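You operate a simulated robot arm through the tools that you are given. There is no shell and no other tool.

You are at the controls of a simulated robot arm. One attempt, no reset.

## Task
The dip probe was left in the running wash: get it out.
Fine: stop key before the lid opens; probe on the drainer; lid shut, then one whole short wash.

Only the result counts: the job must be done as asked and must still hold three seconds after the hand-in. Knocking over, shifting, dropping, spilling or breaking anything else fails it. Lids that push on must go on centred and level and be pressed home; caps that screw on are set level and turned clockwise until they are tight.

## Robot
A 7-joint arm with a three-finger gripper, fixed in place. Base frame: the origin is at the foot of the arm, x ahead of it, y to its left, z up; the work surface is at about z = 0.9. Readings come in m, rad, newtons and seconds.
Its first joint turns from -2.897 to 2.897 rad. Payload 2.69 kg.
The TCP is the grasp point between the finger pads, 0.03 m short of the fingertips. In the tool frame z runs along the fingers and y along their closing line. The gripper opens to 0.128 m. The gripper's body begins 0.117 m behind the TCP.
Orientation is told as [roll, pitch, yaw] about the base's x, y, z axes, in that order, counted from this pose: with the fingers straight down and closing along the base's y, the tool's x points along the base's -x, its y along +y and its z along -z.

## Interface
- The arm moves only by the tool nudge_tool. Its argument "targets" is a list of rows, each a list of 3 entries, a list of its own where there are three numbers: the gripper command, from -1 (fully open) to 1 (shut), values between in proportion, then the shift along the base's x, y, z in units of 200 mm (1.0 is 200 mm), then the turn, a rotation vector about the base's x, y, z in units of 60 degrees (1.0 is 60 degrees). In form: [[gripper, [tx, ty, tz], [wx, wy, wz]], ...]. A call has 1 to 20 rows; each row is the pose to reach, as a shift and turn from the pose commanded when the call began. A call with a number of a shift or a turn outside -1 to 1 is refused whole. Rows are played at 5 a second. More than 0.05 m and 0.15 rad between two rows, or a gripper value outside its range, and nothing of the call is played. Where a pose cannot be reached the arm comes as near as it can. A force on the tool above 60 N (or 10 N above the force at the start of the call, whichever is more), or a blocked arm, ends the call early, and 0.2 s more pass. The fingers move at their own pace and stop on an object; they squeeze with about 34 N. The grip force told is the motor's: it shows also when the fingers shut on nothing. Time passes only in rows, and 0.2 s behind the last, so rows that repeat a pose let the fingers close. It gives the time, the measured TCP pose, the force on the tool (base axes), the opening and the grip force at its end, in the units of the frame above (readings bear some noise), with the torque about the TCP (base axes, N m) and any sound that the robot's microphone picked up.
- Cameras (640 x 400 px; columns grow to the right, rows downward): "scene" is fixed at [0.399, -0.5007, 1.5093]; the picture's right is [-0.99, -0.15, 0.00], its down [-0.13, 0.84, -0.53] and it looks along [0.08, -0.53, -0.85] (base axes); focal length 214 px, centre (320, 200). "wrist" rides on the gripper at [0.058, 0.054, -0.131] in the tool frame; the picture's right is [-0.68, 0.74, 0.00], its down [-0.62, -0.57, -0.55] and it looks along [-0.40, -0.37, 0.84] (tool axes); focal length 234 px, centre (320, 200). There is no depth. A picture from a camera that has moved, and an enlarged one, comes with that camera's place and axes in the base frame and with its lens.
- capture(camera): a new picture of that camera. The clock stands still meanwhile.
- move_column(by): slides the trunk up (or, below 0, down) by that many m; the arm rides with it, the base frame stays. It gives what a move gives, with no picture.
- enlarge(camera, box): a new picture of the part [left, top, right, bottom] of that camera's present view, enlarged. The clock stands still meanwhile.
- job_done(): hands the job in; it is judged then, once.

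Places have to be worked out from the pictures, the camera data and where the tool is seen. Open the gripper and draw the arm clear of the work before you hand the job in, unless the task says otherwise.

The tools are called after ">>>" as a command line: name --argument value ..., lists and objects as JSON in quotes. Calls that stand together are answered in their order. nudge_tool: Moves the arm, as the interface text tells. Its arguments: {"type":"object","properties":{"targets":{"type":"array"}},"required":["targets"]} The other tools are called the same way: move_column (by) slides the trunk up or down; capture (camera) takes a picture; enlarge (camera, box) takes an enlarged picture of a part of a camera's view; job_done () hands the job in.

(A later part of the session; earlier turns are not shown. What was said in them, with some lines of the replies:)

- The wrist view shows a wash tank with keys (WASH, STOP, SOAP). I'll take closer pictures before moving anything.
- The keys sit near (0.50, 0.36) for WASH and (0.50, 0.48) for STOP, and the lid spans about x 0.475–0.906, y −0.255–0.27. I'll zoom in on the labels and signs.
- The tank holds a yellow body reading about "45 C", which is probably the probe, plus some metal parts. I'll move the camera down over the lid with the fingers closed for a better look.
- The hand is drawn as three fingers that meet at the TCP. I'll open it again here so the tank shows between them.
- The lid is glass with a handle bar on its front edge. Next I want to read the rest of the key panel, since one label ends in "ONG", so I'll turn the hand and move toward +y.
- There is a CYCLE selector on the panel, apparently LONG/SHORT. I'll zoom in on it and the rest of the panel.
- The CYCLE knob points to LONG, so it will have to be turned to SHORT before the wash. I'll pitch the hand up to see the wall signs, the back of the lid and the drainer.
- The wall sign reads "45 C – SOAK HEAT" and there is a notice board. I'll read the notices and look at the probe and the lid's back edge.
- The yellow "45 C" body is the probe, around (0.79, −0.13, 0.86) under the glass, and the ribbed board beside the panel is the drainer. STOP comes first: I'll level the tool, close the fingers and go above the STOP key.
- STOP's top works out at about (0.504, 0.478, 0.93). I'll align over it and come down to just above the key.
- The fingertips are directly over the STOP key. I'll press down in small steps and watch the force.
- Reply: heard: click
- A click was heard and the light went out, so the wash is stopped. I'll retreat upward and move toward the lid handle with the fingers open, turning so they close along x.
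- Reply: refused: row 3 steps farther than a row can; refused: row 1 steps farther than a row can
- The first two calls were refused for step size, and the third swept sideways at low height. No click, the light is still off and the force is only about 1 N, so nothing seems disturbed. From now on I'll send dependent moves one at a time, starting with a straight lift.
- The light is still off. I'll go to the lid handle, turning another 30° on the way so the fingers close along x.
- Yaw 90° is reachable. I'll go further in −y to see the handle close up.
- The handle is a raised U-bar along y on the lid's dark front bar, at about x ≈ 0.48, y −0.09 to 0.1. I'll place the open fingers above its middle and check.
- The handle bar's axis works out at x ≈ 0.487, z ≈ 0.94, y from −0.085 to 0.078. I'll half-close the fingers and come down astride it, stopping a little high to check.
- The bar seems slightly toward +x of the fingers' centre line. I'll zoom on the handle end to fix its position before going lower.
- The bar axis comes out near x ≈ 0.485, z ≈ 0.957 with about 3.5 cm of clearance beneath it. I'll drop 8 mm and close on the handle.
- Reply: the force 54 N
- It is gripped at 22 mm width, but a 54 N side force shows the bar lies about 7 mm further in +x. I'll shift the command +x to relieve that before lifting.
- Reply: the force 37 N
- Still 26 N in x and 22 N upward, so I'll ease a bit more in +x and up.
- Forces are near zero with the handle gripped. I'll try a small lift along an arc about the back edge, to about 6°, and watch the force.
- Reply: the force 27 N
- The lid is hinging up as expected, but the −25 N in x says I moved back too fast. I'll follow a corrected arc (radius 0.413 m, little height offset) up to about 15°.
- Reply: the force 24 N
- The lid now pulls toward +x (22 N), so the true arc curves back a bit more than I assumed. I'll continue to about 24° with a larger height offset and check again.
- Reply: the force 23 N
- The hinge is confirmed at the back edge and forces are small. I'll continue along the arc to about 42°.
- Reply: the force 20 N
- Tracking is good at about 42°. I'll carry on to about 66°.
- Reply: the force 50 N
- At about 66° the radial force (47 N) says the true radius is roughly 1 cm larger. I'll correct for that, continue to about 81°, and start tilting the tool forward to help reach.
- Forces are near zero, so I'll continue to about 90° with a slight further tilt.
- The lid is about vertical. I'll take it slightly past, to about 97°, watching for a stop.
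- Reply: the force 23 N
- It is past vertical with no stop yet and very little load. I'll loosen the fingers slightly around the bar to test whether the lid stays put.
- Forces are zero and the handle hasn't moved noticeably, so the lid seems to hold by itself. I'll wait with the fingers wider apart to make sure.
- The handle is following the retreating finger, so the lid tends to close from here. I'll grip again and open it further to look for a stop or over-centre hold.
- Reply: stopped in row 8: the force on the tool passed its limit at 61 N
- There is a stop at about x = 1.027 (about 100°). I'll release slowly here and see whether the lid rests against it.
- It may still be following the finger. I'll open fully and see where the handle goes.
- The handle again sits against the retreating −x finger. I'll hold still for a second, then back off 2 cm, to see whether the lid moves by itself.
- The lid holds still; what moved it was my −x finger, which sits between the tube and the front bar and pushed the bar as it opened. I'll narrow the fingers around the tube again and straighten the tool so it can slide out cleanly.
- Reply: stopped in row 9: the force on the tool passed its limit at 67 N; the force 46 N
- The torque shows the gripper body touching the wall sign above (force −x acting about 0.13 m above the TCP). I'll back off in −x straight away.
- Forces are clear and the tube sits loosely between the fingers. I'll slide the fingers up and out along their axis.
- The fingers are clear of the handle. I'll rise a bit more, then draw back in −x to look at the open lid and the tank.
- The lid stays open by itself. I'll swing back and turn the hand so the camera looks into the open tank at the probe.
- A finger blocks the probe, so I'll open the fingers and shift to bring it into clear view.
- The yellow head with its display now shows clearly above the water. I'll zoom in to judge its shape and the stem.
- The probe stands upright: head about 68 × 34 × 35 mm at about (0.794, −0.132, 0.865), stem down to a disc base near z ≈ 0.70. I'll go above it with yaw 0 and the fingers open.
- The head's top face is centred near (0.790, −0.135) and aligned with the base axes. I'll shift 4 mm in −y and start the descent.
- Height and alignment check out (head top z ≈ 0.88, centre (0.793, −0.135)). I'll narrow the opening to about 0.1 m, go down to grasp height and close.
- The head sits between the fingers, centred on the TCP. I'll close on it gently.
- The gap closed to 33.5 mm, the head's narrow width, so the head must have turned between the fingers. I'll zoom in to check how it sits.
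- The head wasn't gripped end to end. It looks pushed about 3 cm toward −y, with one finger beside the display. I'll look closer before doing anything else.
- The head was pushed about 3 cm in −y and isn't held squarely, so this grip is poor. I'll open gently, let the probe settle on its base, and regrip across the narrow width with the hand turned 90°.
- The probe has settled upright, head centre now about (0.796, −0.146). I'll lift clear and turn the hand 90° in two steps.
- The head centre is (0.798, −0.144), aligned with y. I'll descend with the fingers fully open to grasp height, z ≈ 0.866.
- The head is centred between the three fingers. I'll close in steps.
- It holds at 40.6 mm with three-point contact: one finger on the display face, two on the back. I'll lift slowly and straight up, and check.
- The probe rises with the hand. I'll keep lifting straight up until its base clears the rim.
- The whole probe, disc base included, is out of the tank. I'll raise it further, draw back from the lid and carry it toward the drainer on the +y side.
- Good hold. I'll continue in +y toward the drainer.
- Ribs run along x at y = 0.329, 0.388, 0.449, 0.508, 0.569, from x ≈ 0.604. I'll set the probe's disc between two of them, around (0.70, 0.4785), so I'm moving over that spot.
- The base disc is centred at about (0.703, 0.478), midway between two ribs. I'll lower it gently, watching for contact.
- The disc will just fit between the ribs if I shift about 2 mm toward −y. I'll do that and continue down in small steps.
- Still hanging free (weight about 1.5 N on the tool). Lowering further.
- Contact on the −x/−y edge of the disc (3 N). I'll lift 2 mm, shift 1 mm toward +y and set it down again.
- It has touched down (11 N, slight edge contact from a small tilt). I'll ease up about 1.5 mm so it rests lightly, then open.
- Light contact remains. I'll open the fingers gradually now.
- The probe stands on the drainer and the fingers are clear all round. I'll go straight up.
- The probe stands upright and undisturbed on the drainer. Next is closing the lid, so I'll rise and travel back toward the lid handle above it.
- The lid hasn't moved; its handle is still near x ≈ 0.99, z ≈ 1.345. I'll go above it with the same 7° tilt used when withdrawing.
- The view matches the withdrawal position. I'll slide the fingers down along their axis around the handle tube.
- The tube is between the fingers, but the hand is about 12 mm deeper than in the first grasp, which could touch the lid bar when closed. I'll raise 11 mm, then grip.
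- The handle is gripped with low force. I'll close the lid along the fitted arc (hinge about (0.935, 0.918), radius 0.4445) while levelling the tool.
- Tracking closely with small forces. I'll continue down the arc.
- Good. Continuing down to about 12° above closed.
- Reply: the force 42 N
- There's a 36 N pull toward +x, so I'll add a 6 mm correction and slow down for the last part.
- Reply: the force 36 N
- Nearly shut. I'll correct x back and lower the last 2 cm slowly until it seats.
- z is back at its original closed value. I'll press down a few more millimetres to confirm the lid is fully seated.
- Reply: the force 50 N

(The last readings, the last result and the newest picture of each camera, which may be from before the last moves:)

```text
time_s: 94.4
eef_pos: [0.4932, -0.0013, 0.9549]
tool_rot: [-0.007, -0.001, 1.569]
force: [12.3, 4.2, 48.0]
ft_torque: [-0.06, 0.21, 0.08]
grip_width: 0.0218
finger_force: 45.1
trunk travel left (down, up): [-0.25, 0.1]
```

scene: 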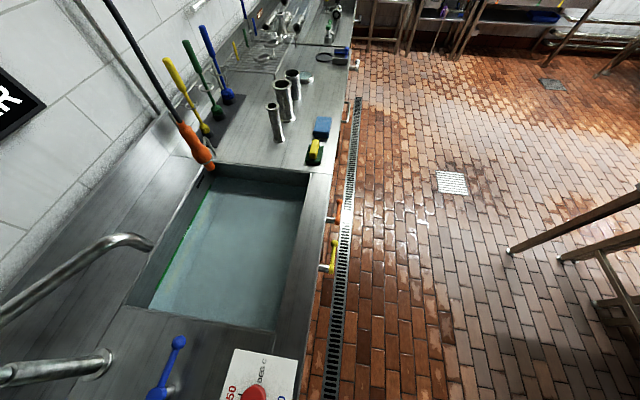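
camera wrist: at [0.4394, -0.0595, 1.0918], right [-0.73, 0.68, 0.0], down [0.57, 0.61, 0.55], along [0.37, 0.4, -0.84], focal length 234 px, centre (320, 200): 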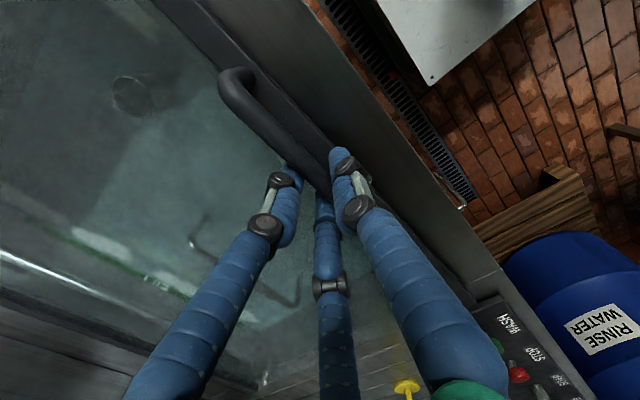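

Pressed with 48 N, so the lid is shut firmly. I'll relieve the pressure, then open the fingers and lift away.

>>> nudge_tool --targets '[[1, [0, 0, 0.02], [0, 0, 0]], [1, [0, 0, 0.03], [0, 0, 0]], [0.5, [0, 0, 0.03], [0, 0, 0]], [0, [0, 0, 0.03], [0, 0, 0]], [-0.2, [0, 0, 0.03], [0, 0, 0]], [-0.2, [0, 0, 0.03], [0, 0, 0]]]'

>>> capture --camera "wrist"

```text
time_s: 95.8
eef_pos: [0.4894, -0.0014, 0.9579]
tool_rot: [0.001, 0.0, 1.569]
force: [-0.6, -0.1, 0.7]
ft_torque: [0.01, -0.03, -0.03]
grip_width: 0.0767
finger_force: 0.0
trunk travel left (down, up): [-0.25, 0.1]
```

```text
taken
camera wrist: at [0.4359, -0.0597, 1.0895], right [-0.73, 0.68, 0.0], down [0.57, 0.61, 0.55], along [0.37, 0.4, -0.84], focal length 234 px, centre (320, 200)
```

wrist: 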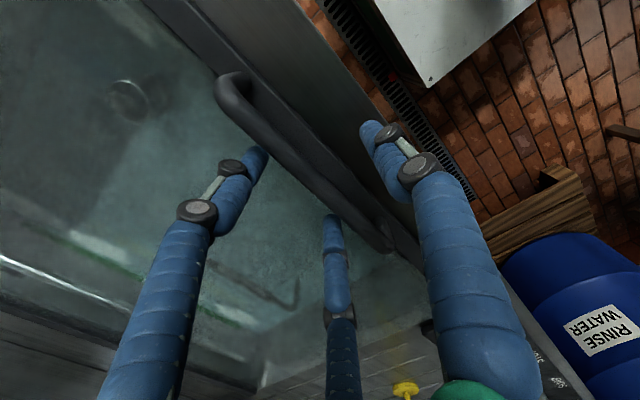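

Fingers are free of the handle. I'll go straight up and check the lid.

>>> nudge_tool --targets '[[-0.2, [0, 0, 0.15], [0, 0, 0]], [-0.2, [0, 0, 0.35], [0, 0, 0]], [-0.2, [0, 0, 0.55], [0, 0, 0]], [-0.2, [0, 0, 0.75], [0, 0, 0]], [-0.2, [0, 0, 0.95], [0, 0, 0]]]'

>>> capture --camera "wrist"

```text
time_s: 97.0
eef_pos: [0.4907, -0.0026, 1.1475]
tool_rot: [-0.001, -0.001, 1.57]
force: [0.2, 0.1, -0.4]
ft_torque: [0.0, -0.01, 0.01]
grip_width: 0.0769
finger_force: 0.1
trunk travel left (down, up): [-0.25, 0.1]
```

```text
taken
camera wrist: at [0.4376, -0.0595, 1.2796], right [-0.73, 0.68, 0.0], down [0.57, 0.61, 0.55], along [0.37, 0.4, -0.84], focal length 234 px, centre (320, 200)
```

wrist: 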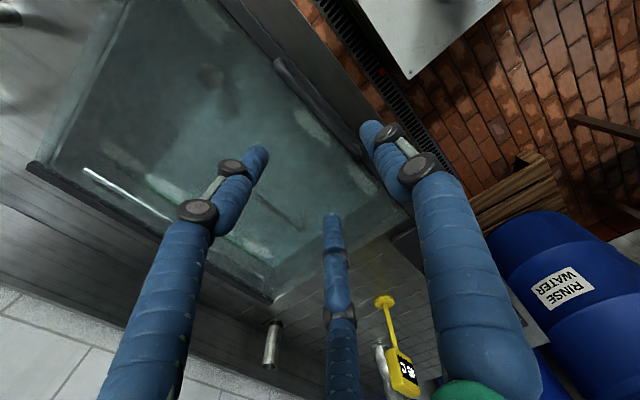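

The lid is down flat and the probe is standing on the drainer. Next is the CYCLE selector: I'll travel toward it and turn the hand back to yaw 0 so I can rotate it counter-clockwise.

>>> nudge_tool --targets '[[-0.2, [-0.02, 0.2, 0.05], [0, 0, -0.1]], [-0.2, [-0.04, 0.4, 0.1], [0, 0, -0.22]], [-0.2, [-0.06, 0.6, 0.1], [0, 0, -0.34]], [-0.2, [-0.08, 0.8, 0.1], [0, 0, -0.46]], [-0.2, [-0.1, 1.0, 0.1], [0, 0, -0.58]], [-0.2, [-0.1, 1.0, 0.1], [0, 0, -0.7]]]'

>>> nudge_tool --targets '[[-0.2, [0, 0.2, 0], [0, 0, -0.1]], [-0.2, [0, 0.4, 0], [0, 0, -0.22]], [-0.2, [0, 0.6, 0], [0, 0, -0.34]], [-0.2, [0, 0.8, 0], [0, 0, -0.46]], [-0.2, [0, 1.0, 0], [0, 0, -0.58]], [-0.2, [0, 1.0, 0], [0, 0, -0.7]], [-0.2, [0, 1.0, 0], [0, 0, -0.8]]]'

>>> capture --camera "wrist"

```text
time_s: 98.4
eef_pos: [0.47, 0.1994, 1.1676]
tool_rot: [0.0, 0.0, 0.833]
force: [0.6, 1.1, 0.1]
ft_torque: [-0.02, -0.01, -0.04]
grip_width: 0.0767
finger_force: 0.1
trunk travel left (down, up): [-0.25, 0.1]
```

```text
time_s: 100.0
eef_pos: [0.471, 0.3991, 1.1692]
tool_rot: [0.001, 0.0, -0.003]
force: [-0.3, -0.7, 0.8]
ft_torque: [0.02, -0.01, 0.0]
grip_width: 0.077
finger_force: 0.1
trunk travel left (down, up): [-0.25, 0.1]
```

```text
taken
camera wrist: at [0.4128, 0.4531, 1.3014], right [0.68, 0.73, 0.0], down [0.61, -0.57, 0.55], along [0.4, -0.37, -0.84], focal length 234 px, centre (320, 200)
```

wrist: 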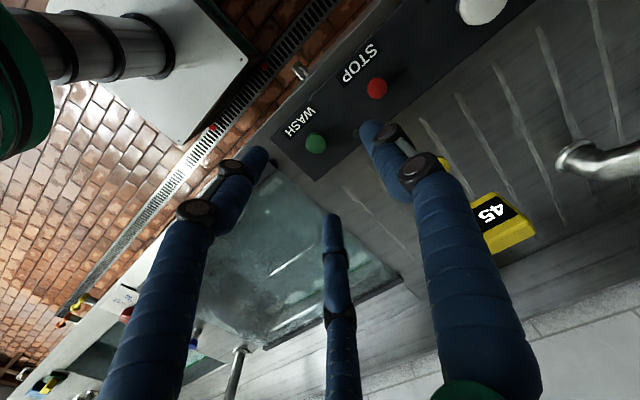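

>>> nudge_tool --targets '[[-0.2, [0.03, 0.2, 0], [0, 0, 0]], [-0.2, [0.06, 0.4, 0], [0, 0, 0]], [-0.2, [0.1, 0.6, -0.02], [0, 0, 0]], [-0.2, [0.14, 0.8, -0.05], [0, 0, 0]], [-0.2, [0.18, 1.0, -0.1], [0, 0, 0]]]'

>>> nudge_tool --targets '[[-0.2, [0, 0.2, -0.05], [0, 0, 0]], [-0.2, [0, 0.4, -0.1], [0, 0, 0]], [-0.2, [0, 0.6, -0.2], [0, 0, 0]], [-0.2, [0, 0.8, -0.3], [0, 0, 0]], [-0.2, [0, 0.84, -0.4], [0, 0, 0]]]'

>>> capture --camera "wrist"

>>> enlarge --camera "wrist" --box '[240, 90, 400, 190]'

```text
time_s: 101.2
eef_pos: [0.5052, 0.6023, 1.1478]
tool_rot: [0.001, -0.001, -0.001]
force: [-0.2, -0.8, -0.1]
ft_torque: [0.0, -0.01, -0.03]
grip_width: 0.0768
finger_force: 0.1
trunk travel left (down, up): [-0.25, 0.1]
```

```text
time_s: 102.4
eef_pos: [0.5071, 0.7725, 1.0656]
tool_rot: [0.001, 0.001, -0.001]
force: [0.0, 0.9, 0.1]
ft_torque: [-0.09, 0.03, 0.02]
grip_width: 0.0767
finger_force: 0.1
trunk travel left (down, up): [-0.25, 0.1]
```

```text
taken
camera wrist: at [0.449, 0.8256, 1.1978], right [0.68, 0.74, 0.0], down [0.61, -0.57, 0.55], along [0.4, -0.37, -0.84], focal length 234 px, centre (320, 200)
```

wrist: 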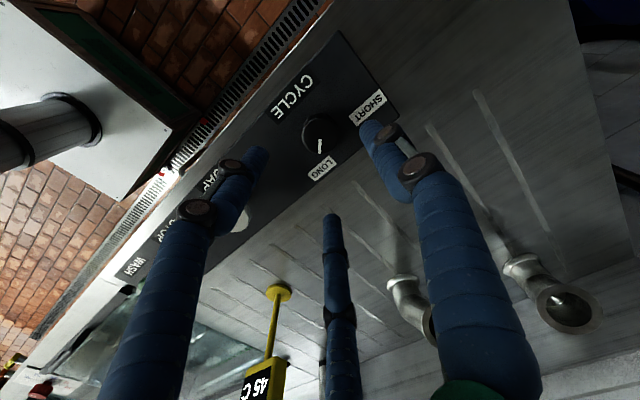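

```text
4.00 times, centred on (320, 140) of wrist
camera zoom: at [0.449, 0.8256, 1.1978], right [0.68, 0.74, 0.0], down [0.61, -0.57, 0.55], along [0.4, -0.37, -0.84], focal length 937 px, centre (320, 440)
```

zoom: 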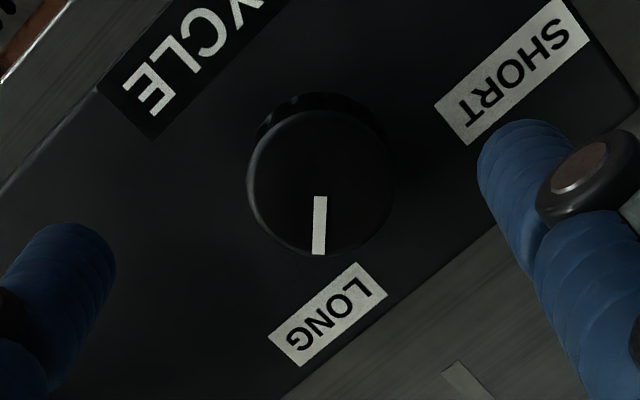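

The knob centre is (0.5085, 0.7705), radius about 0.02. Its pointer is at about −43°, at LONG, and SHORT is around +70°, so it needs about 110° counter-clockwise. I'll come down around it with the fingers open.

>>> nudge_tool --targets '[[-0.2, [0.008, -0.01, -0.15], [0, 0, 0]], [-0.2, [0.008, -0.01, -0.3], [0, 0, 0]], [-0.2, [0.008, -0.01, -0.4], [0, 0, 0]], [-0.2, [0.008, -0.01, -0.46], [0, 0, 0]], [-0.2, [0.008, -0.01, -0.46], [0, 0, 0]]]'

>>> capture --camera "wrist"

>>> enlarge --camera "wrist" --box '[240, 110, 400, 210]'

```text
time_s: 103.6
eef_pos: [0.5075, 0.7678, 0.9755]
tool_rot: [0.002, 0.0, 0.0]
force: [0.3, 0.1, -0.2]
ft_torque: [-0.02, 0.0, 0.0]
grip_width: 0.0771
finger_force: 0.0
trunk travel left (down, up): [-0.25, 0.1]
```

```text
taken
camera wrist: at [0.4491, 0.8202, 1.1074], right [0.68, 0.73, 0.0], down [0.61, -0.57, 0.55], along [0.4, -0.37, -0.84], focal length 234 px, centre (320, 200)
```

wrist: 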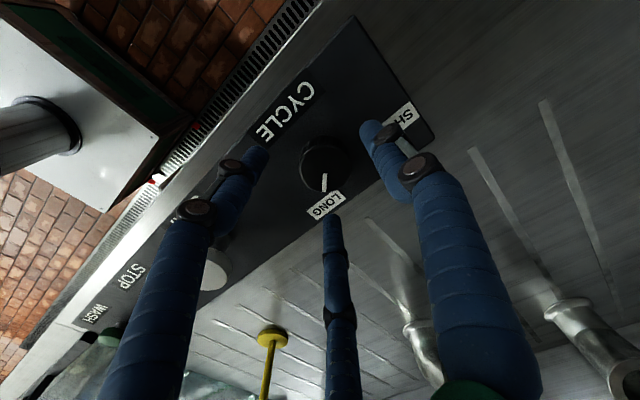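

```text
4.00 times, centred on (320, 160) of wrist
camera zoom: at [0.4491, 0.8202, 1.1074], right [0.68, 0.73, 0.0], down [0.61, -0.57, 0.55], along [0.4, -0.37, -0.84], focal length 937 px, centre (320, 360)
```

zoom: 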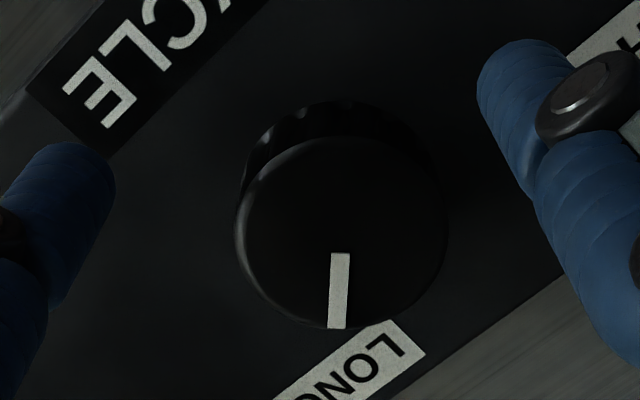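

The knob is about 3 mm toward +y of the hand axis. I'll adjust, lower the last 2 cm and close on it.

>>> nudge_tool --targets '[[-0.2, [0.005, 0.015, -0.04], [0, 0, 0]], [-0.2, [0.005, 0.015, -0.07], [0, 0, 0]], [-0.2, [0.005, 0.015, -0.095], [0, 0, 0]], [0.1, [0.005, 0.015, -0.095], [0, 0, 0]], [0.3, [0.005, 0.015, -0.095], [0, 0, 0]], [0.6, [0.005, 0.015, -0.095], [0, 0, 0]], [0.6, [0.005, 0.015, -0.095], [0, 0, 0]]]'

>>> capture --camera "wrist"

>>> enlarge --camera "wrist" --box '[240, 110, 400, 210]'

```text
time_s: 105.2
eef_pos: [0.5098, 0.7695, 0.9581]
tool_rot: [0.002, -0.001, -0.002]
force: [11.9, 11.4, -4.1]
ft_torque: [0.53, -0.68, -0.05]
grip_width: 0.0405
finger_force: 45.2
trunk travel left (down, up): [-0.25, 0.1]
```

```text
taken
camera wrist: at [0.4519, 0.8226, 1.089], right [0.68, 0.73, 0.0], down [0.61, -0.57, 0.55], along [0.4, -0.37, -0.84], focal length 234 px, centre (320, 200)
```

wrist: 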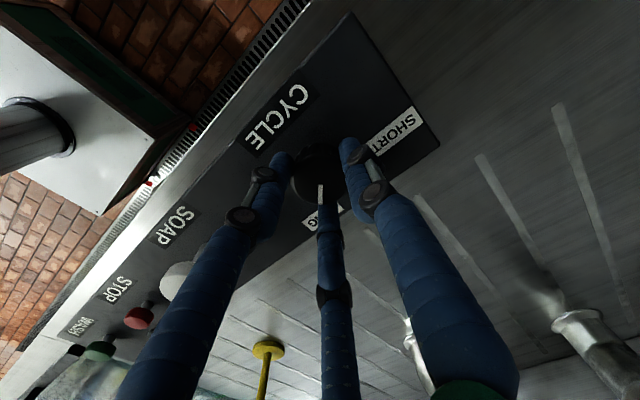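

```text
4.00 times, centred on (320, 160) of wrist
camera zoom: at [0.4519, 0.8226, 1.089], right [0.68, 0.73, 0.0], down [0.61, -0.57, 0.55], along [0.4, -0.37, -0.84], focal length 937 px, centre (320, 360)
```

zoom: 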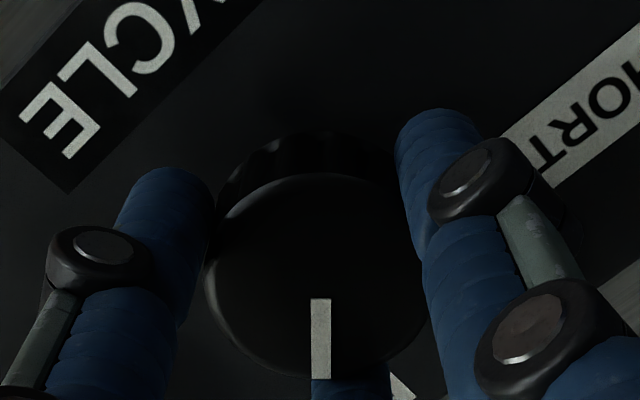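

The knob is held at its 40 mm diameter. I'll ease the slight side load and turn +60° counter-clockwise.

>>> nudge_tool --targets '[[0.6, [0.008, 0.008, 0], [0, 0, 0]], [0.6, [0.008, 0.008, 0], [0, 0, 0.1]], [0.6, [0.008, 0.008, 0], [0, 0, 0.2]], [0.6, [0.008, 0.008, 0], [0, 0, 0.3]], [0.6, [0.008, 0.008, 0], [0, 0, 0.4]], [0.6, [0.008, 0.008, 0], [0, 0, 0.5]], [0.6, [0.008, 0.008, 0], [0, 0, 0.6]]]'

>>> capture --camera "wrist"

>>> enlarge --camera "wrist" --box '[240, 110, 400, 210]'

```text
time_s: 106.8
eef_pos: [0.5103, 0.7694, 0.9572]
tool_rot: [-0.002, 0.0, 0.626]
force: [2.0, -6.5, 8.6]
ft_torque: [-0.44, 0.03, -0.02]
grip_width: 0.0408
finger_force: 45.5
trunk travel left (down, up): [-0.25, 0.1]
```

```text
taken
camera wrist: at [0.4317, 0.7784, 1.089], right [0.12, 0.99, 0.0], down [0.83, -0.1, 0.55], along [0.54, -0.06, -0.84], focal length 234 px, centre (320, 200)
```

wrist: 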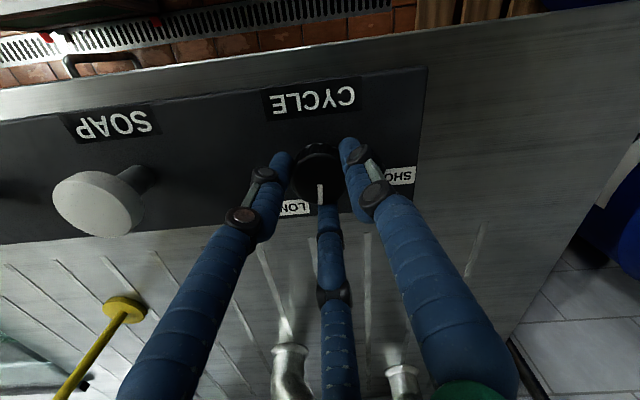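

```text
4.00 times, centred on (320, 160) of wrist
camera zoom: at [0.4317, 0.7784, 1.089], right [0.12, 0.99, 0.0], down [0.83, -0.1, 0.55], along [0.54, -0.06, -0.84], focal length 937 px, centre (320, 360)
```

zoom: 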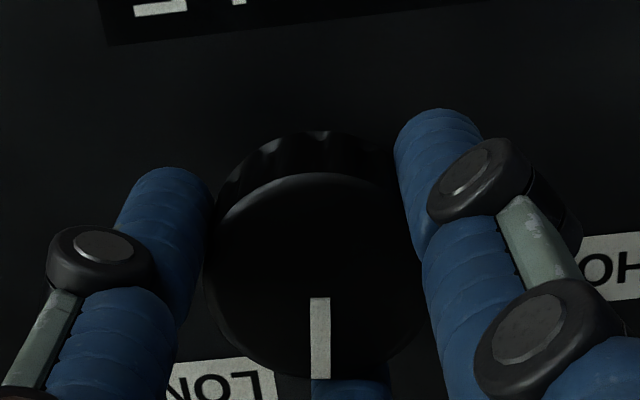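

The knob turns with the hand and its pointer now faces about straight ahead (+x). I'll continue counter-clockwise toward SHORT, watching the torque.

>>> nudge_tool --targets '[[0.6, [0, 0.004, -0.004], [0, 0, 0.1]], [0.6, [0, 0.004, -0.004], [0, 0, 0.2]], [0.6, [0, 0.004, -0.004], [0, 0, 0.3]], [0.6, [0, 0.004, -0.004], [0, 0, 0.4]], [0.6, [0, 0.004, -0.004], [0, 0, 0.5]], [0.6, [0, 0.004, -0.004], [0, 0, 0.6]], [0.6, [0, 0.004, -0.004], [0, 0, 0.7]], [0.6, [0, 0.004, -0.004], [0, 0, 0.8]]]'

>>> capture --camera "wrist"

>>> enlarge --camera "wrist" --box '[240, 110, 400, 210]'

```text
time_s: 108.6
eef_pos: [0.5102, 0.77, 0.957]
tool_rot: [0.001, 0.0, 1.467]
force: [-2.7, -13.3, 16.6]
ft_torque: [-0.25, -0.03, 0.04]
grip_width: 0.0407
finger_force: 45.3
trunk travel left (down, up): [-0.25, 0.1]
```

```text
taken
camera wrist: at [0.4509, 0.7169, 1.0888], right [-0.66, 0.75, 0.0], down [0.63, 0.55, 0.55], along [0.41, 0.36, -0.84], focal length 234 px, centre (320, 200)
```

wrist: 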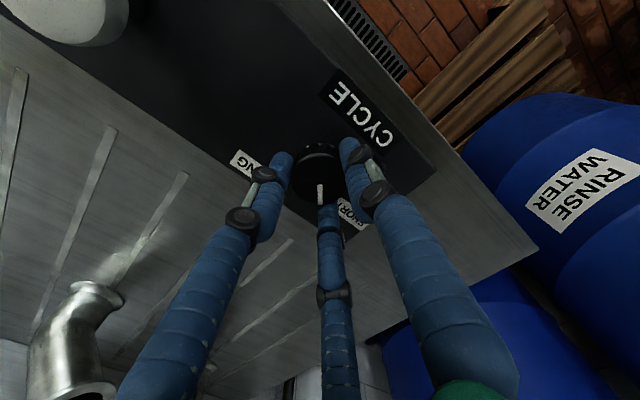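

```text
4.00 times, centred on (320, 160) of wrist
camera zoom: at [0.4509, 0.7169, 1.0888], right [-0.66, 0.75, 0.0], down [0.63, 0.55, 0.55], along [0.41, 0.36, -0.84], focal length 937 px, centre (320, 360)
```

zoom: 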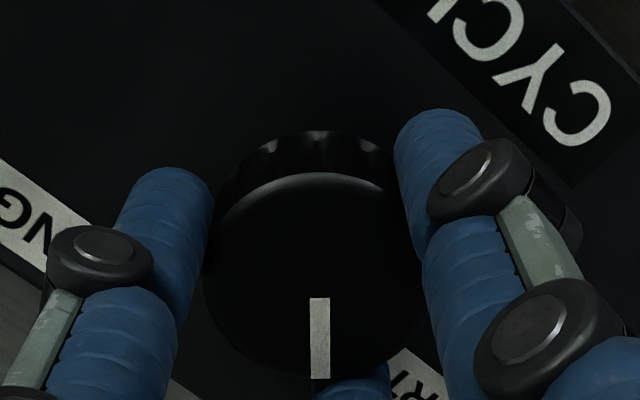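

Pointer at about +41°, no detent yet; the SHORT label's centre lies about 30° further on. I'll continue turning.

>>> nudge_tool --targets '[[0.6, [0, 0.01, -0.01], [0, 0, 0.1]], [0.6, [0, 0.01, -0.01], [0, 0, 0.2]], [0.6, [0, 0.01, -0.01], [0, 0, 0.3]], [0.6, [0, 0.01, -0.01], [0, 0, 0.4]], [0.6, [0, 0.01, -0.01], [0, 0, 0.48]]]'

>>> capture --camera "wrist"

>>> enlarge --camera "wrist" --box '[240, 110, 400, 210]'

```text
time_s: 109.8
eef_pos: [0.5099, 0.7704, 0.9528]
tool_rot: [0.002, 0.001, 1.969]
force: [0.4, -34.4, 6.0]
ft_torque: [-1.0, -0.02, -0.52]
grip_width: 0.0409
finger_force: 45.0
trunk travel left (down, up): [-0.25, 0.1]
```

```text
taken
camera wrist: at [0.4836, 0.6955, 1.0849], right [-0.94, 0.34, 0.0], down [0.28, 0.79, 0.55], along [0.18, 0.51, -0.84], focal length 234 px, centre (320, 200)
```

wrist: 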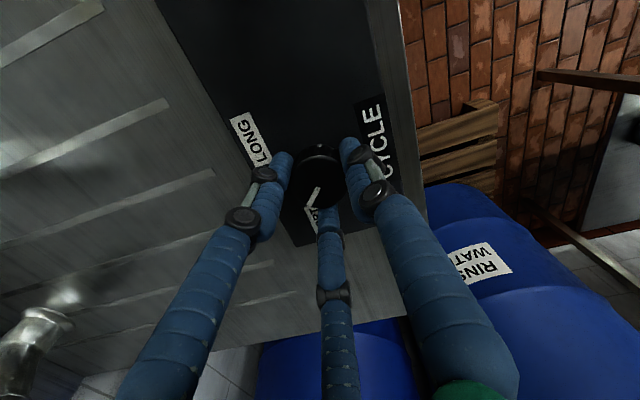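

```text
4.00 times, centred on (320, 160) of wrist
camera zoom: at [0.4836, 0.6955, 1.0849], right [-0.94, 0.34, 0.0], down [0.28, 0.79, 0.55], along [0.18, 0.51, -0.84], focal length 937 px, centre (320, 360)
```

zoom: 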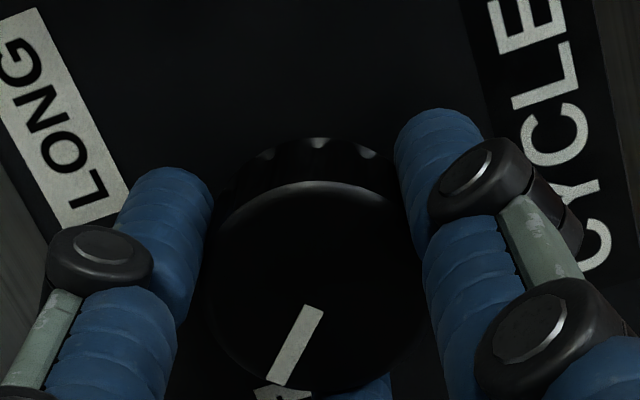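

The pointer stopped at about +46° while the hand slipped past. That is the end stop on the SHORT side, mirroring LONG at −43°. I'll release and lift to check.

>>> nudge_tool --targets '[[0.3, [0, 0.01, 0], [0, 0, 0.48]], [0, [0, 0.01, 0], [0, 0, 0.48]], [-0.2, [0, 0.01, 0], [0, 0, 0.48]], [-0.2, [0, 0.01, 0.1], [0, 0, 0.48]], [-0.2, [0, 0.01, 0.3], [0, 0, 0.48]], [-0.2, [0, 0.01, 0.5], [0, 0, 0.48]], [-0.2, [0, 0.01, 0.6], [0, 0, 0.48]]]'

>>> capture --camera "wrist"

>>> enlarge --camera "wrist" --box '[240, 90, 400, 190]'

```text
refused: row 1 steps farther than a row can; nothing moved
```

```text
taken
camera wrist: at [0.4836, 0.6955, 1.0849], right [-0.94, 0.34, 0.0], down [0.28, 0.79, 0.55], along [0.18, 0.51, -0.84], focal length 234 px, centre (320, 200)
```

wrist: 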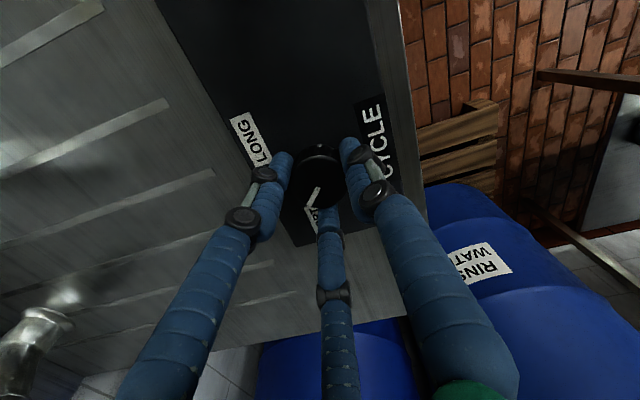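

```text
4.00 times, centred on (320, 140) of wrist
camera zoom: at [0.4836, 0.6955, 1.0849], right [-0.94, 0.34, 0.0], down [0.28, 0.79, 0.55], along [0.18, 0.51, -0.84], focal length 937 px, centre (320, 440)
```

zoom: 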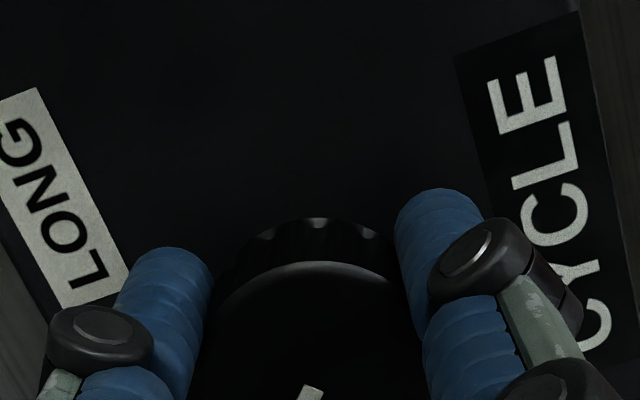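

That call was refused because I repeated the turn offset. I'll release with no rotation and lift.

>>> nudge_tool --targets '[[0.3, [0, 0, 0], [0, 0, 0]], [0, [0, 0, 0], [0, 0, 0]], [-0.2, [0, 0, 0], [0, 0, 0]], [-0.2, [0, 0, 0.1], [0, 0, 0]], [-0.2, [0, 0, 0.3], [0, 0, 0]], [-0.2, [0, 0, 0.5], [0, 0, 0]], [-0.2, [0, 0, 0.6], [0, 0, 0]]]'

>>> capture --camera "wrist"

>>> enlarge --camera "wrist" --box '[240, 90, 400, 190]'

```text
time_s: 111.4
eef_pos: [0.514, 0.7724, 1.0726]
tool_rot: [0.001, -0.001, 1.966]
force: [0.1, 0.6, 0.2]
ft_torque: [0.02, -0.01, 0.0]
grip_width: 0.0772
finger_force: 0.0
trunk travel left (down, up): [-0.25, 0.1]
```

```text
taken
camera wrist: at [0.4872, 0.6974, 1.2053], right [-0.94, 0.34, 0.0], down [0.28, 0.79, 0.55], along [0.19, 0.51, -0.84], focal length 234 px, centre (320, 200)
```

wrist: 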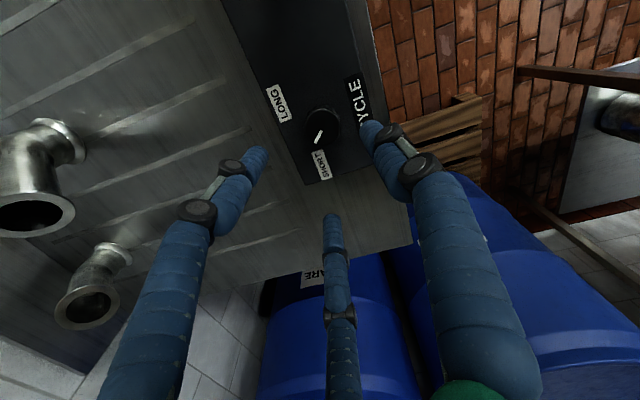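

```text
4.00 times, centred on (320, 140) of wrist
camera zoom: at [0.4872, 0.6974, 1.2053], right [-0.94, 0.34, 0.0], down [0.28, 0.79, 0.55], along [0.19, 0.51, -0.84], focal length 937 px, centre (320, 440)
```

zoom: 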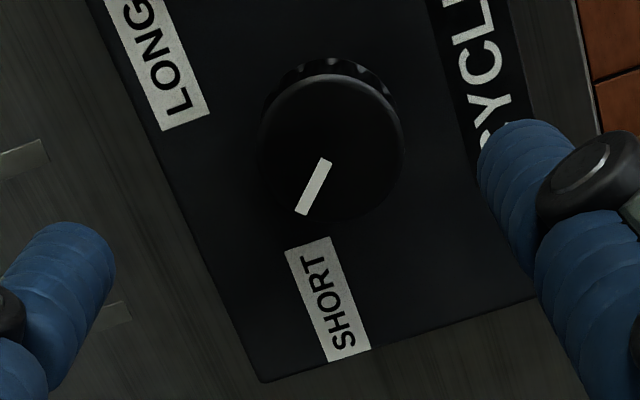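

The pointer is on SHORT. Next I'll go to the WASH key, closing the fingers and turning the hand back on the way.

>>> nudge_tool --targets '[[-0.2, [0, -0.1, 0.2], [0, 0, -0.1]], [0.2, [-0.01, -0.3, 0.25], [0, 0, -0.22]], [0.6, [-0.02, -0.5, 0.25], [0, 0, -0.34]], [1, [-0.03, -0.7, 0.25], [0, 0, -0.46]], [1, [-0.04, -0.85, 0.25], [0, 0, -0.58]], [1, [-0.05, -1.0, 0.25], [0, 0, -0.7]], [1, [-0.05, -1.0, 0.25], [0, 0, -0.8]], [1, [-0.05, -1.0, 0.25], [0, 0, -0.877]]]'

>>> nudge_tool --targets '[[1, [0, -0.2, 0], [0, 0, 0]], [1, [0, -0.4, 0], [0, 0, 0]], [1, [0, -0.6, 0], [0, 0, 0]], [1, [0, -0.8, -0.05], [0, 0, 0]], [1, [-0.01, -1.0, -0.1], [0, 0, 0]], [1, [-0.01, -1.0, -0.1], [0, 0, 0]]]'

>>> capture --camera "wrist"

>>> enlarge --camera "wrist" --box '[200, 60, 400, 200]'

```text
time_s: 113.2
eef_pos: [0.5001, 0.5739, 1.1215]
tool_rot: [0.0, 0.0, 1.046]
force: [-0.5, -0.6, -0.2]
ft_torque: [0.0, 0.02, -0.02]
grip_width: 0.002
finger_force: 31.6
trunk travel left (down, up): [-0.25, 0.1]
```

```text
time_s: 114.6
eef_pos: [0.4978, 0.3687, 1.1059]
tool_rot: [0.001, 0.001, 1.048]
force: [-0.4, 0.5, 0.0]
ft_torque: [0.05, 0.0, -0.02]
grip_width: 0.002
finger_force: 30.9
trunk travel left (down, up): [-0.25, 0.1]
```

```text
taken
camera wrist: at [0.4227, 0.3434, 1.2382], right [-0.3, 0.95, 0.0], down [0.8, 0.25, 0.55], along [0.52, 0.17, -0.84], focal length 234 px, centre (320, 200)
```

wrist: 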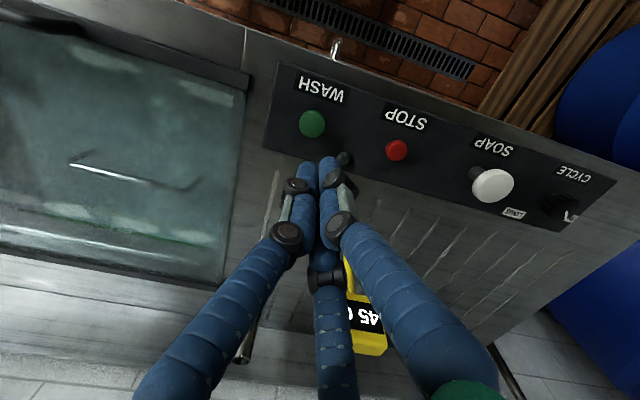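

```text
2.86 times, centred on (300, 130) of wrist
camera zoom: at [0.4227, 0.3434, 1.2382], right [-0.3, 0.95, 0.0], down [0.8, 0.25, 0.55], along [0.52, 0.17, -0.84], focal length 669 px, centre (377, 400)
```

zoom: 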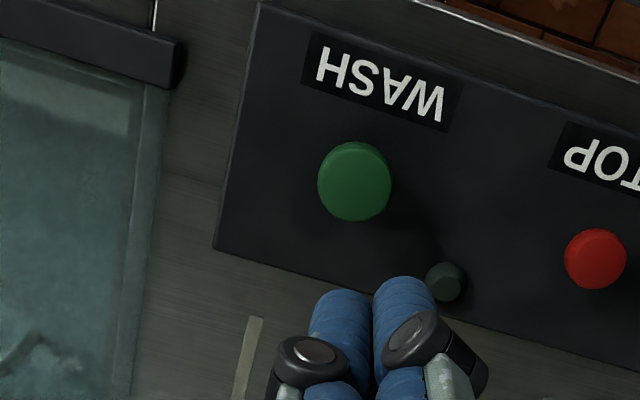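

WASH sits at about (0.503, 0.360), its lamp is dark, and the lid bar lies flat. I'll align over the key and come down to just above it.

>>> nudge_tool --targets '[[1, [0.025, -0.04, -0.15], [0, 0, 0]], [1, [0.025, -0.04, -0.3], [0, 0, 0]], [1, [0.025, -0.04, -0.45], [0, 0, 0]], [1, [0.025, -0.04, -0.58], [0, 0, 0]], [1, [0.025, -0.04, -0.58], [0, 0, 0]]]'

>>> capture --camera "wrist"

>>> enlarge --camera "wrist" --box '[240, 100, 400, 200]'

```text
time_s: 115.8
eef_pos: [0.5049, 0.3648, 0.989]
tool_rot: [0.002, -0.001, 1.048]
force: [0.0, -0.6, -0.8]
ft_torque: [-0.01, 0.04, 0.03]
grip_width: 0.002
finger_force: 31.0
trunk travel left (down, up): [-0.25, 0.1]
```

```text
taken
camera wrist: at [0.4291, 0.3396, 1.1198], right [-0.3, 0.95, 0.0], down [0.8, 0.25, 0.55], along [0.52, 0.16, -0.84], focal length 234 px, centre (320, 200)
```

wrist: 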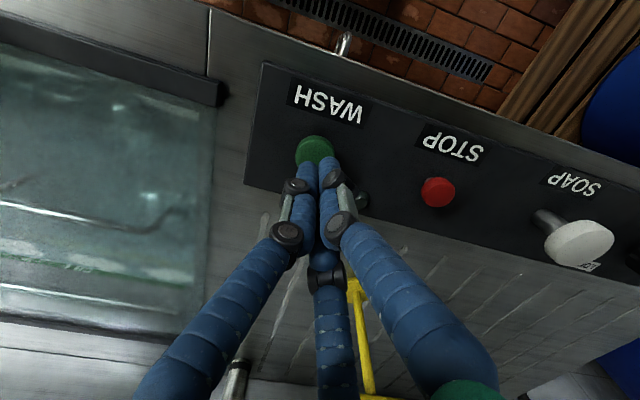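

```text
4.00 times, centred on (320, 150) of wrist
camera zoom: at [0.4291, 0.3396, 1.1198], right [-0.3, 0.95, 0.0], down [0.8, 0.25, 0.55], along [0.52, 0.16, -0.84], focal length 937 px, centre (320, 400)
```

zoom: 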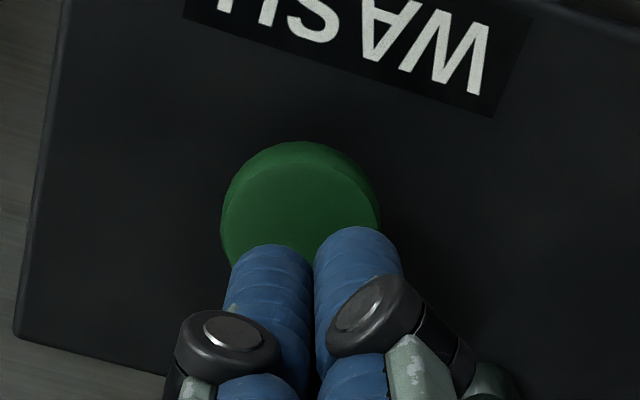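

Key centre is about 5 mm toward −y of the tip. I'll shift and press, then listen for the click.

>>> nudge_tool --targets '[[1, [-0.004, -0.025, -0.04], [0, 0, 0]], [1, [-0.004, -0.025, -0.08], [0, 0, 0]], [1, [-0.004, -0.025, -0.11], [0, 0, 0]], [1, [-0.004, -0.025, -0.13], [0, 0, 0]], [1, [-0.004, -0.025, -0.145], [0, 0, 0]]]'

>>> capture --camera "wrist"

```text
time_s: 117.0
eef_pos: [0.5014, 0.3595, 0.9603]
tool_rot: [0.0, 0.0, 1.046]
force: [-0.2, -2.4, 3.4]
ft_torque: [-0.05, -0.04, 0.0]
grip_width: 0.0022
finger_force: 31.4
trunk travel left (down, up): [-0.25, 0.1]
heard: click
```

```text
taken
camera wrist: at [0.4269, 0.3351, 1.0915], right [-0.3, 0.95, 0.0], down [0.8, 0.25, 0.55], along [0.52, 0.16, -0.84], focal length 234 px, centre (320, 200)
```

wrist: 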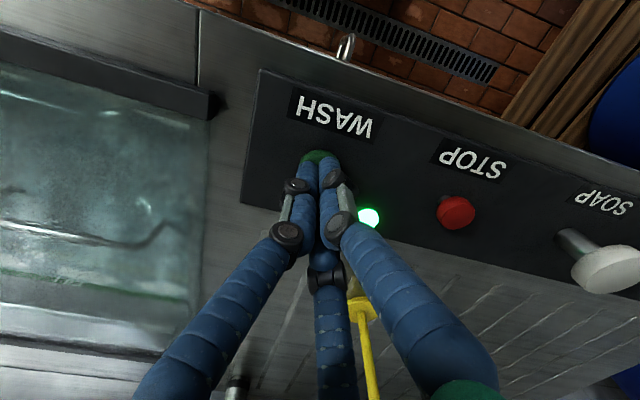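

A click, and the lamp is green: the short wash is running. I'll lift straight off the key and draw clear.

>>> nudge_tool --targets '[[1, [0, 0, 0.1], [0, 0, 0]], [1, [0, 0, 0.3], [0, 0, 0]], [1, [0, 0, 0.5], [0, 0, 0]], [1, [0, 0, 0.7], [0, 0, 0]], [1, [0, 0, 0.9], [0, 0, 0]], [1, [0, 0, 1.0], [0, 0, 0]]]'

>>> capture --camera "wrist"

```text
time_s: 118.4
eef_pos: [0.5013, 0.3603, 1.1604]
tool_rot: [-0.001, 0.001, 1.049]
force: [-0.5, 0.4, 0.2]
ft_torque: [0.04, -0.07, -0.01]
grip_width: 0.0021
finger_force: 31.1
trunk travel left (down, up): [-0.25, 0.1]
```

```text
taken
camera wrist: at [0.4254, 0.335, 1.2924], right [-0.3, 0.95, 0.0], down [0.8, 0.25, 0.55], along [0.52, 0.16, -0.84], focal length 234 px, centre (320, 200)
```

wrist: 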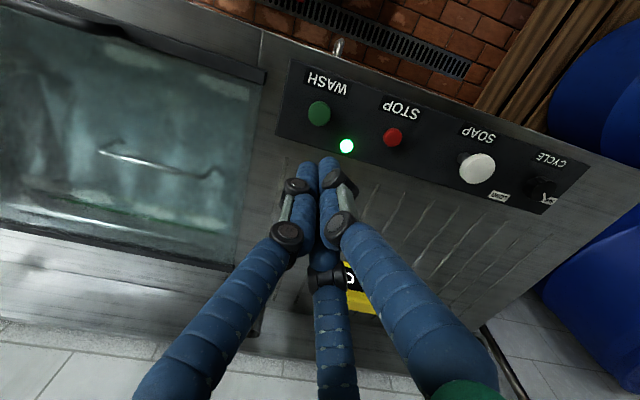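

The lamp is on and the wash is running. I'll move up and back with the fingers opened, keeping the lamp in view, and then wait.

>>> nudge_tool --targets '[[1, [-0.08, 0, 0.15], [0, 0, 0]], [1, [-0.16, 0, 0.3], [0, 0, 0]], [1, [-0.24, 0, 0.45], [0, 0, 0]], [0, [-0.32, 0, 0.6], [0, 0, 0]], [-1, [-0.4, 0, 0.75], [0, 0, 0]], [-1, [-0.4, 0, 0.75], [0, 0, 0]], [-1, [-0.4, 0, 0.75], [0, 0, 0]]]'

>>> capture --camera "wrist"

>>> enlarge --camera "wrist" --box '[200, 100, 440, 250]'

```text
time_s: 120.0
eef_pos: [0.4232, 0.3626, 1.311]
tool_rot: [-0.001, 0.003, 1.047]
force: [1.4, -0.3, -0.3]
ft_torque: [0.0, 0.0, -0.01]
grip_width: 0.1279
finger_force: 0.0
trunk travel left (down, up): [-0.25, 0.1]
```

```text
taken
camera wrist: at [0.3484, 0.3376, 1.4426], right [-0.3, 0.95, 0.0], down [0.8, 0.25, 0.55], along [0.52, 0.16, -0.84], focal length 234 px, centre (320, 200)
```

wrist: 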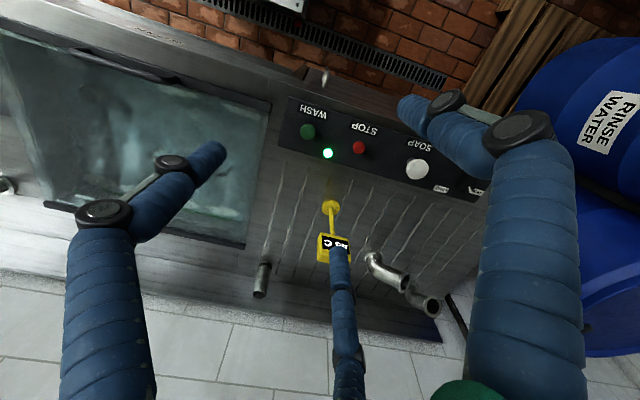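

```text
2.67 times, centred on (320, 175) of wrist
camera zoom: at [0.3484, 0.3376, 1.4426], right [-0.3, 0.95, 0.0], down [0.8, 0.25, 0.55], along [0.52, 0.16, -0.84], focal length 624 px, centre (320, 267)
```

zoom: 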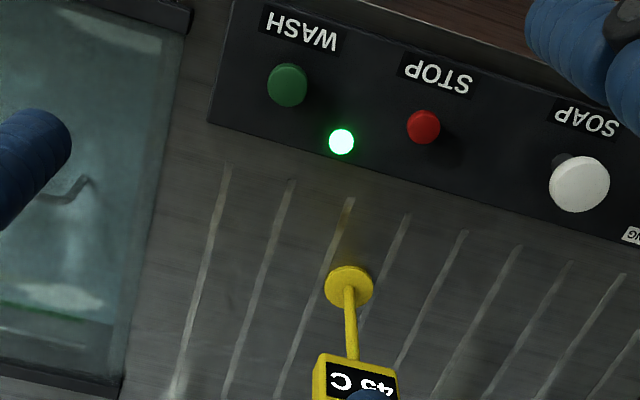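

The probe stands upright between the ribs, the lamp is green, and I'm clear. I'll hold still and let the wash run.

>>> nudge_tool --targets '[[-1, [0, 0, 0], [0, 0, 0]], [-1, [0, 0, 0], [0, 0, 0]], [-1, [0, 0, 0], [0, 0, 0]], [-1, [0, 0, 0], [0, 0, 0]], [-1, [0, 0, 0], [0, 0, 0]], [-1, [0, 0, 0], [0, 0, 0]], [-1, [0, 0, 0], [0, 0, 0]], [-1, [0, 0, 0], [0, 0, 0]], [-1, [0, 0, 0], [0, 0, 0]], [-1, [0, 0, 0], [0, 0, 0]], [-1, [0, 0, 0], [0, 0, 0]], [-1, [0, 0, 0], [0, 0, 0]], [-1, [0, 0, 0], [0, 0, 0]], [-1, [0, 0, 0], [0, 0, 0]], [-1, [0, 0, 0], [0, 0, 0]], [-1, [0, 0, 0], [0, 0, 0]], [-1, [0, 0, 0], [0, 0, 0]], [-1, [0, 0, 0], [0, 0, 0]], [-1, [0, 0, 0], [0, 0, 0]], [-1, [0, 0, 0], [0, 0, 0]]]'

>>> enlarge --camera "wrist" --box '[200, 100, 440, 250]'

```text
time_s: 124.2
eef_pos: [0.4243, 0.3612, 1.3106]
tool_rot: [0.001, 0.001, 1.046]
force: [-0.6, -0.3, 0.8]
ft_torque: [-0.01, -0.01, -0.04]
grip_width: 0.128
finger_force: 0.0
trunk travel left (down, up): [-0.25, 0.1]
```

```text
2.67 times, centred on (320, 175) of wrist
camera zoom: at [0.3481, 0.3374, 1.4427], right [-0.3, 0.95, 0.0], down [0.8, 0.25, 0.55], along [0.52, 0.16, -0.84], focal length 624 px, centre (320, 267)
```

zoom: 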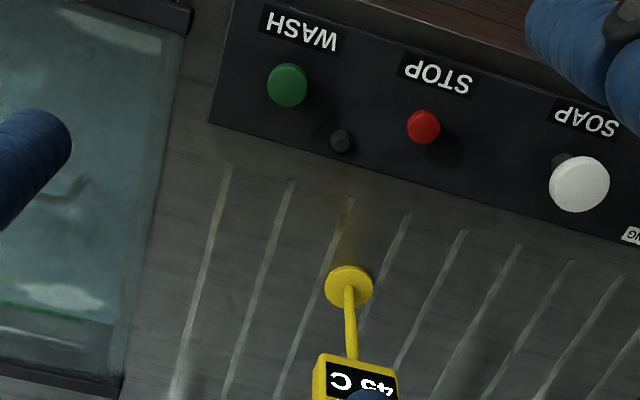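

The lamp has gone out by itself within about 7 s, so the short cycle seems to have run through. I'll wait a moment more and check the lamp, lid, knob and probe.

>>> nudge_tool --targets '[[-1, [0, 0, 0], [0, 0, 0]], [-1, [0, 0, 0], [0, 0, 0]], [-1, [0, 0, 0], [0, 0, 0]], [-1, [0, 0, 0], [0, 0, 0]], [-1, [0, 0, 0], [0, 0, 0]]]'

>>> capture --camera "wrist"

>>> enlarge --camera "wrist" --box '[0, 20, 290, 250]'

>>> enlarge --camera "wrist" --box '[280, 90, 500, 230]'

>>> capture --camera "scene"

```text
time_s: 125.4
eef_pos: [0.424, 0.3632, 1.3103]
tool_rot: [-0.001, 0.0, 1.048]
force: [-0.1, -0.1, -0.3]
ft_torque: [0.0, 0.0, -0.02]
grip_width: 0.1279
finger_force: 0.1
trunk travel left (down, up): [-0.25, 0.1]
```

```text
taken
camera wrist: at [0.3481, 0.3374, 1.4427], right [-0.3, 0.95, 0.0], down [0.8, 0.25, 0.55], along [0.52, 0.16, -0.84], focal length 234 px, centre (320, 200)
```

wrist: 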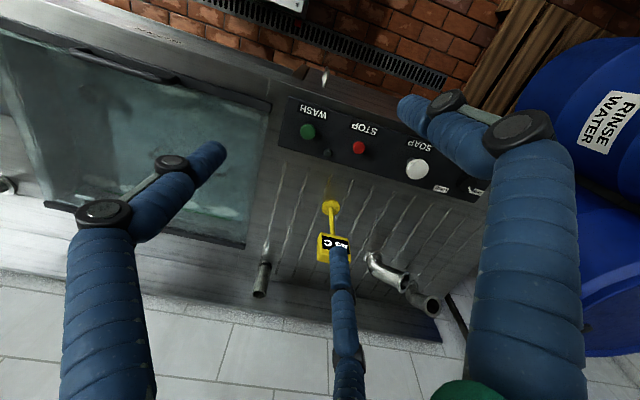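

```text
1.74 times, centred on (145, 135) of wrist
camera zoom: at [0.3481, 0.3374, 1.4427], right [-0.3, 0.95, 0.0], down [0.8, 0.25, 0.55], along [0.52, 0.16, -0.84], focal length 407 px, centre (624, 313)
```

zoom: 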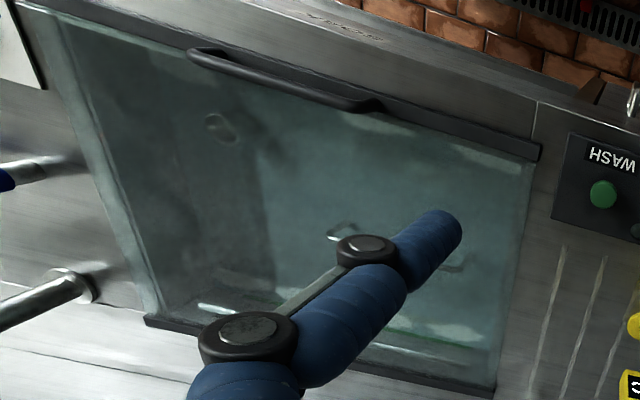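

```text
2.86 times, centred on (390, 160) of wrist
camera zoom: at [0.3481, 0.3374, 1.4427], right [-0.3, 0.95, 0.0], down [0.8, 0.25, 0.55], along [0.52, 0.16, -0.84], focal length 669 px, centre (120, 314)
```

zoom: 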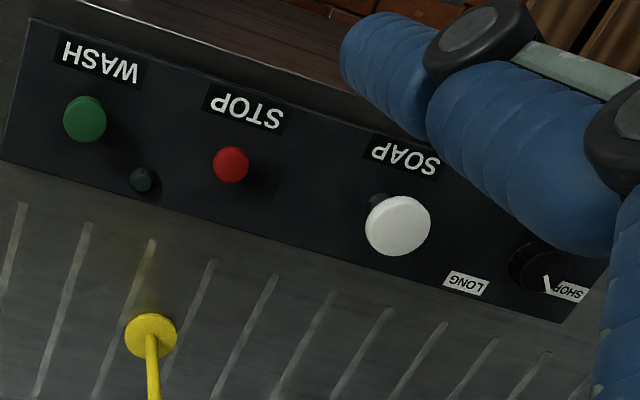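

```text
taken
```

scene: 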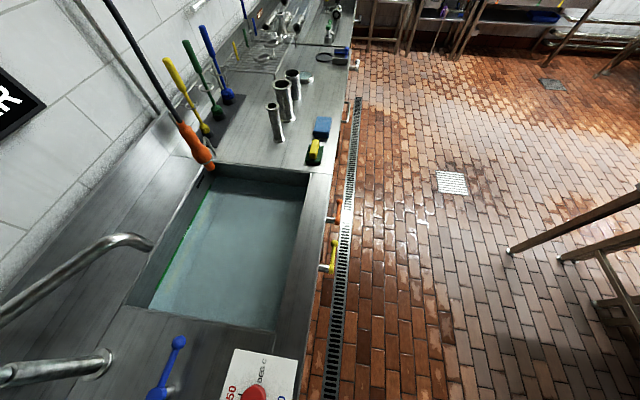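

The lamp stays dark and the water is calm. The lid is shut flat, the knob is on SHORT, and the probe stands on the drainer. I'll draw the arm further up and clear before handing in.

>>> nudge_tool --targets '[[-1, [-0.05, 0, 0.2], [0, 0, 0]], [-1, [-0.1, 0, 0.4], [0, 0, 0]], [-1, [-0.15, 0, 0.6], [0, 0, 0]], [-1, [-0.2, 0, 0.8], [0, 0, 0]], [-1, [-0.2, 0, 0.95], [0, 0, 0]], [-1, [-0.2, 0, 0.95], [0, 0, 0]]]'

>>> capture --camera "wrist"

```text
time_s: 126.8
eef_pos: [0.3816, 0.3604, 1.4995]
tool_rot: [0.0, 0.001, 1.046]
force: [-0.3, -0.3, -1.0]
ft_torque: [-0.02, -0.02, 0.03]
grip_width: 0.1281
finger_force: 0.0
trunk travel left (down, up): [-0.25, 0.1]
```

```text
taken
camera wrist: at [0.3071, 0.3368, 1.6312], right [-0.3, 0.95, 0.0], down [0.8, 0.25, 0.55], along [0.52, 0.16, -0.84], focal length 234 px, centre (320, 200)
```

wrist: 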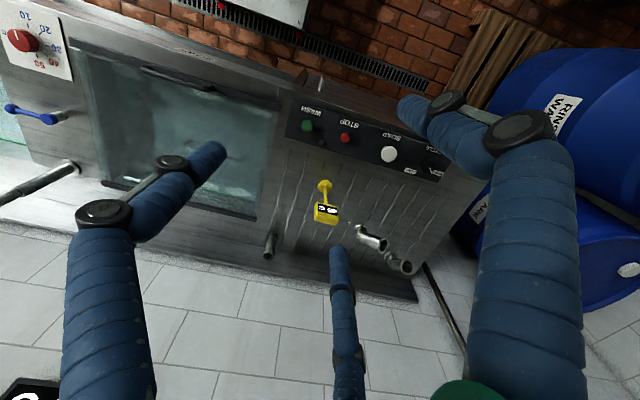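

The probe is on the drainer, the lid is shut, and the short wash has ended with the lamp out. The gripper is open and the arm is clear, so I'm handing the job in.

>>> job_done

```text
The job is handed in.
```

The dip probe is out of the wash and standing upright on the drainer, and the job is handed in. I haven't seen the verdict.

- **Stop before lid:** I pressed STOP first. It clicked and the running lamp went out before I lifted the lid.
- **Probe:** My first grip pushed it about 1.5 cm along the tank floor. I let it settle, regripped and lifted it out cleanly.
- **Lid:** I closed it on its hinge and pressed it home with about 48 N.
- **Wash:** The cycle selector was on LONG, so I turned it to SHORT before pressing WASH. The lamp came on, then went out by itself 3 to 7 seconds later. There was no end-of-cycle sound, so I took the dark lamp and calm water to mean the wash had finished.

Two other contacts happened along the way:

- **Key panel:** After the STOP press, one move swept the fingers low across the panel near the WASH key. There was no click, the lamp stayed off, and the force was about 1.5 N.
- **Wall sign:** The gripper pressed against the "45 C" wall sign while the lid was open, with a force of up to 67 N. I backed off at once, and the sign did not look displaced.
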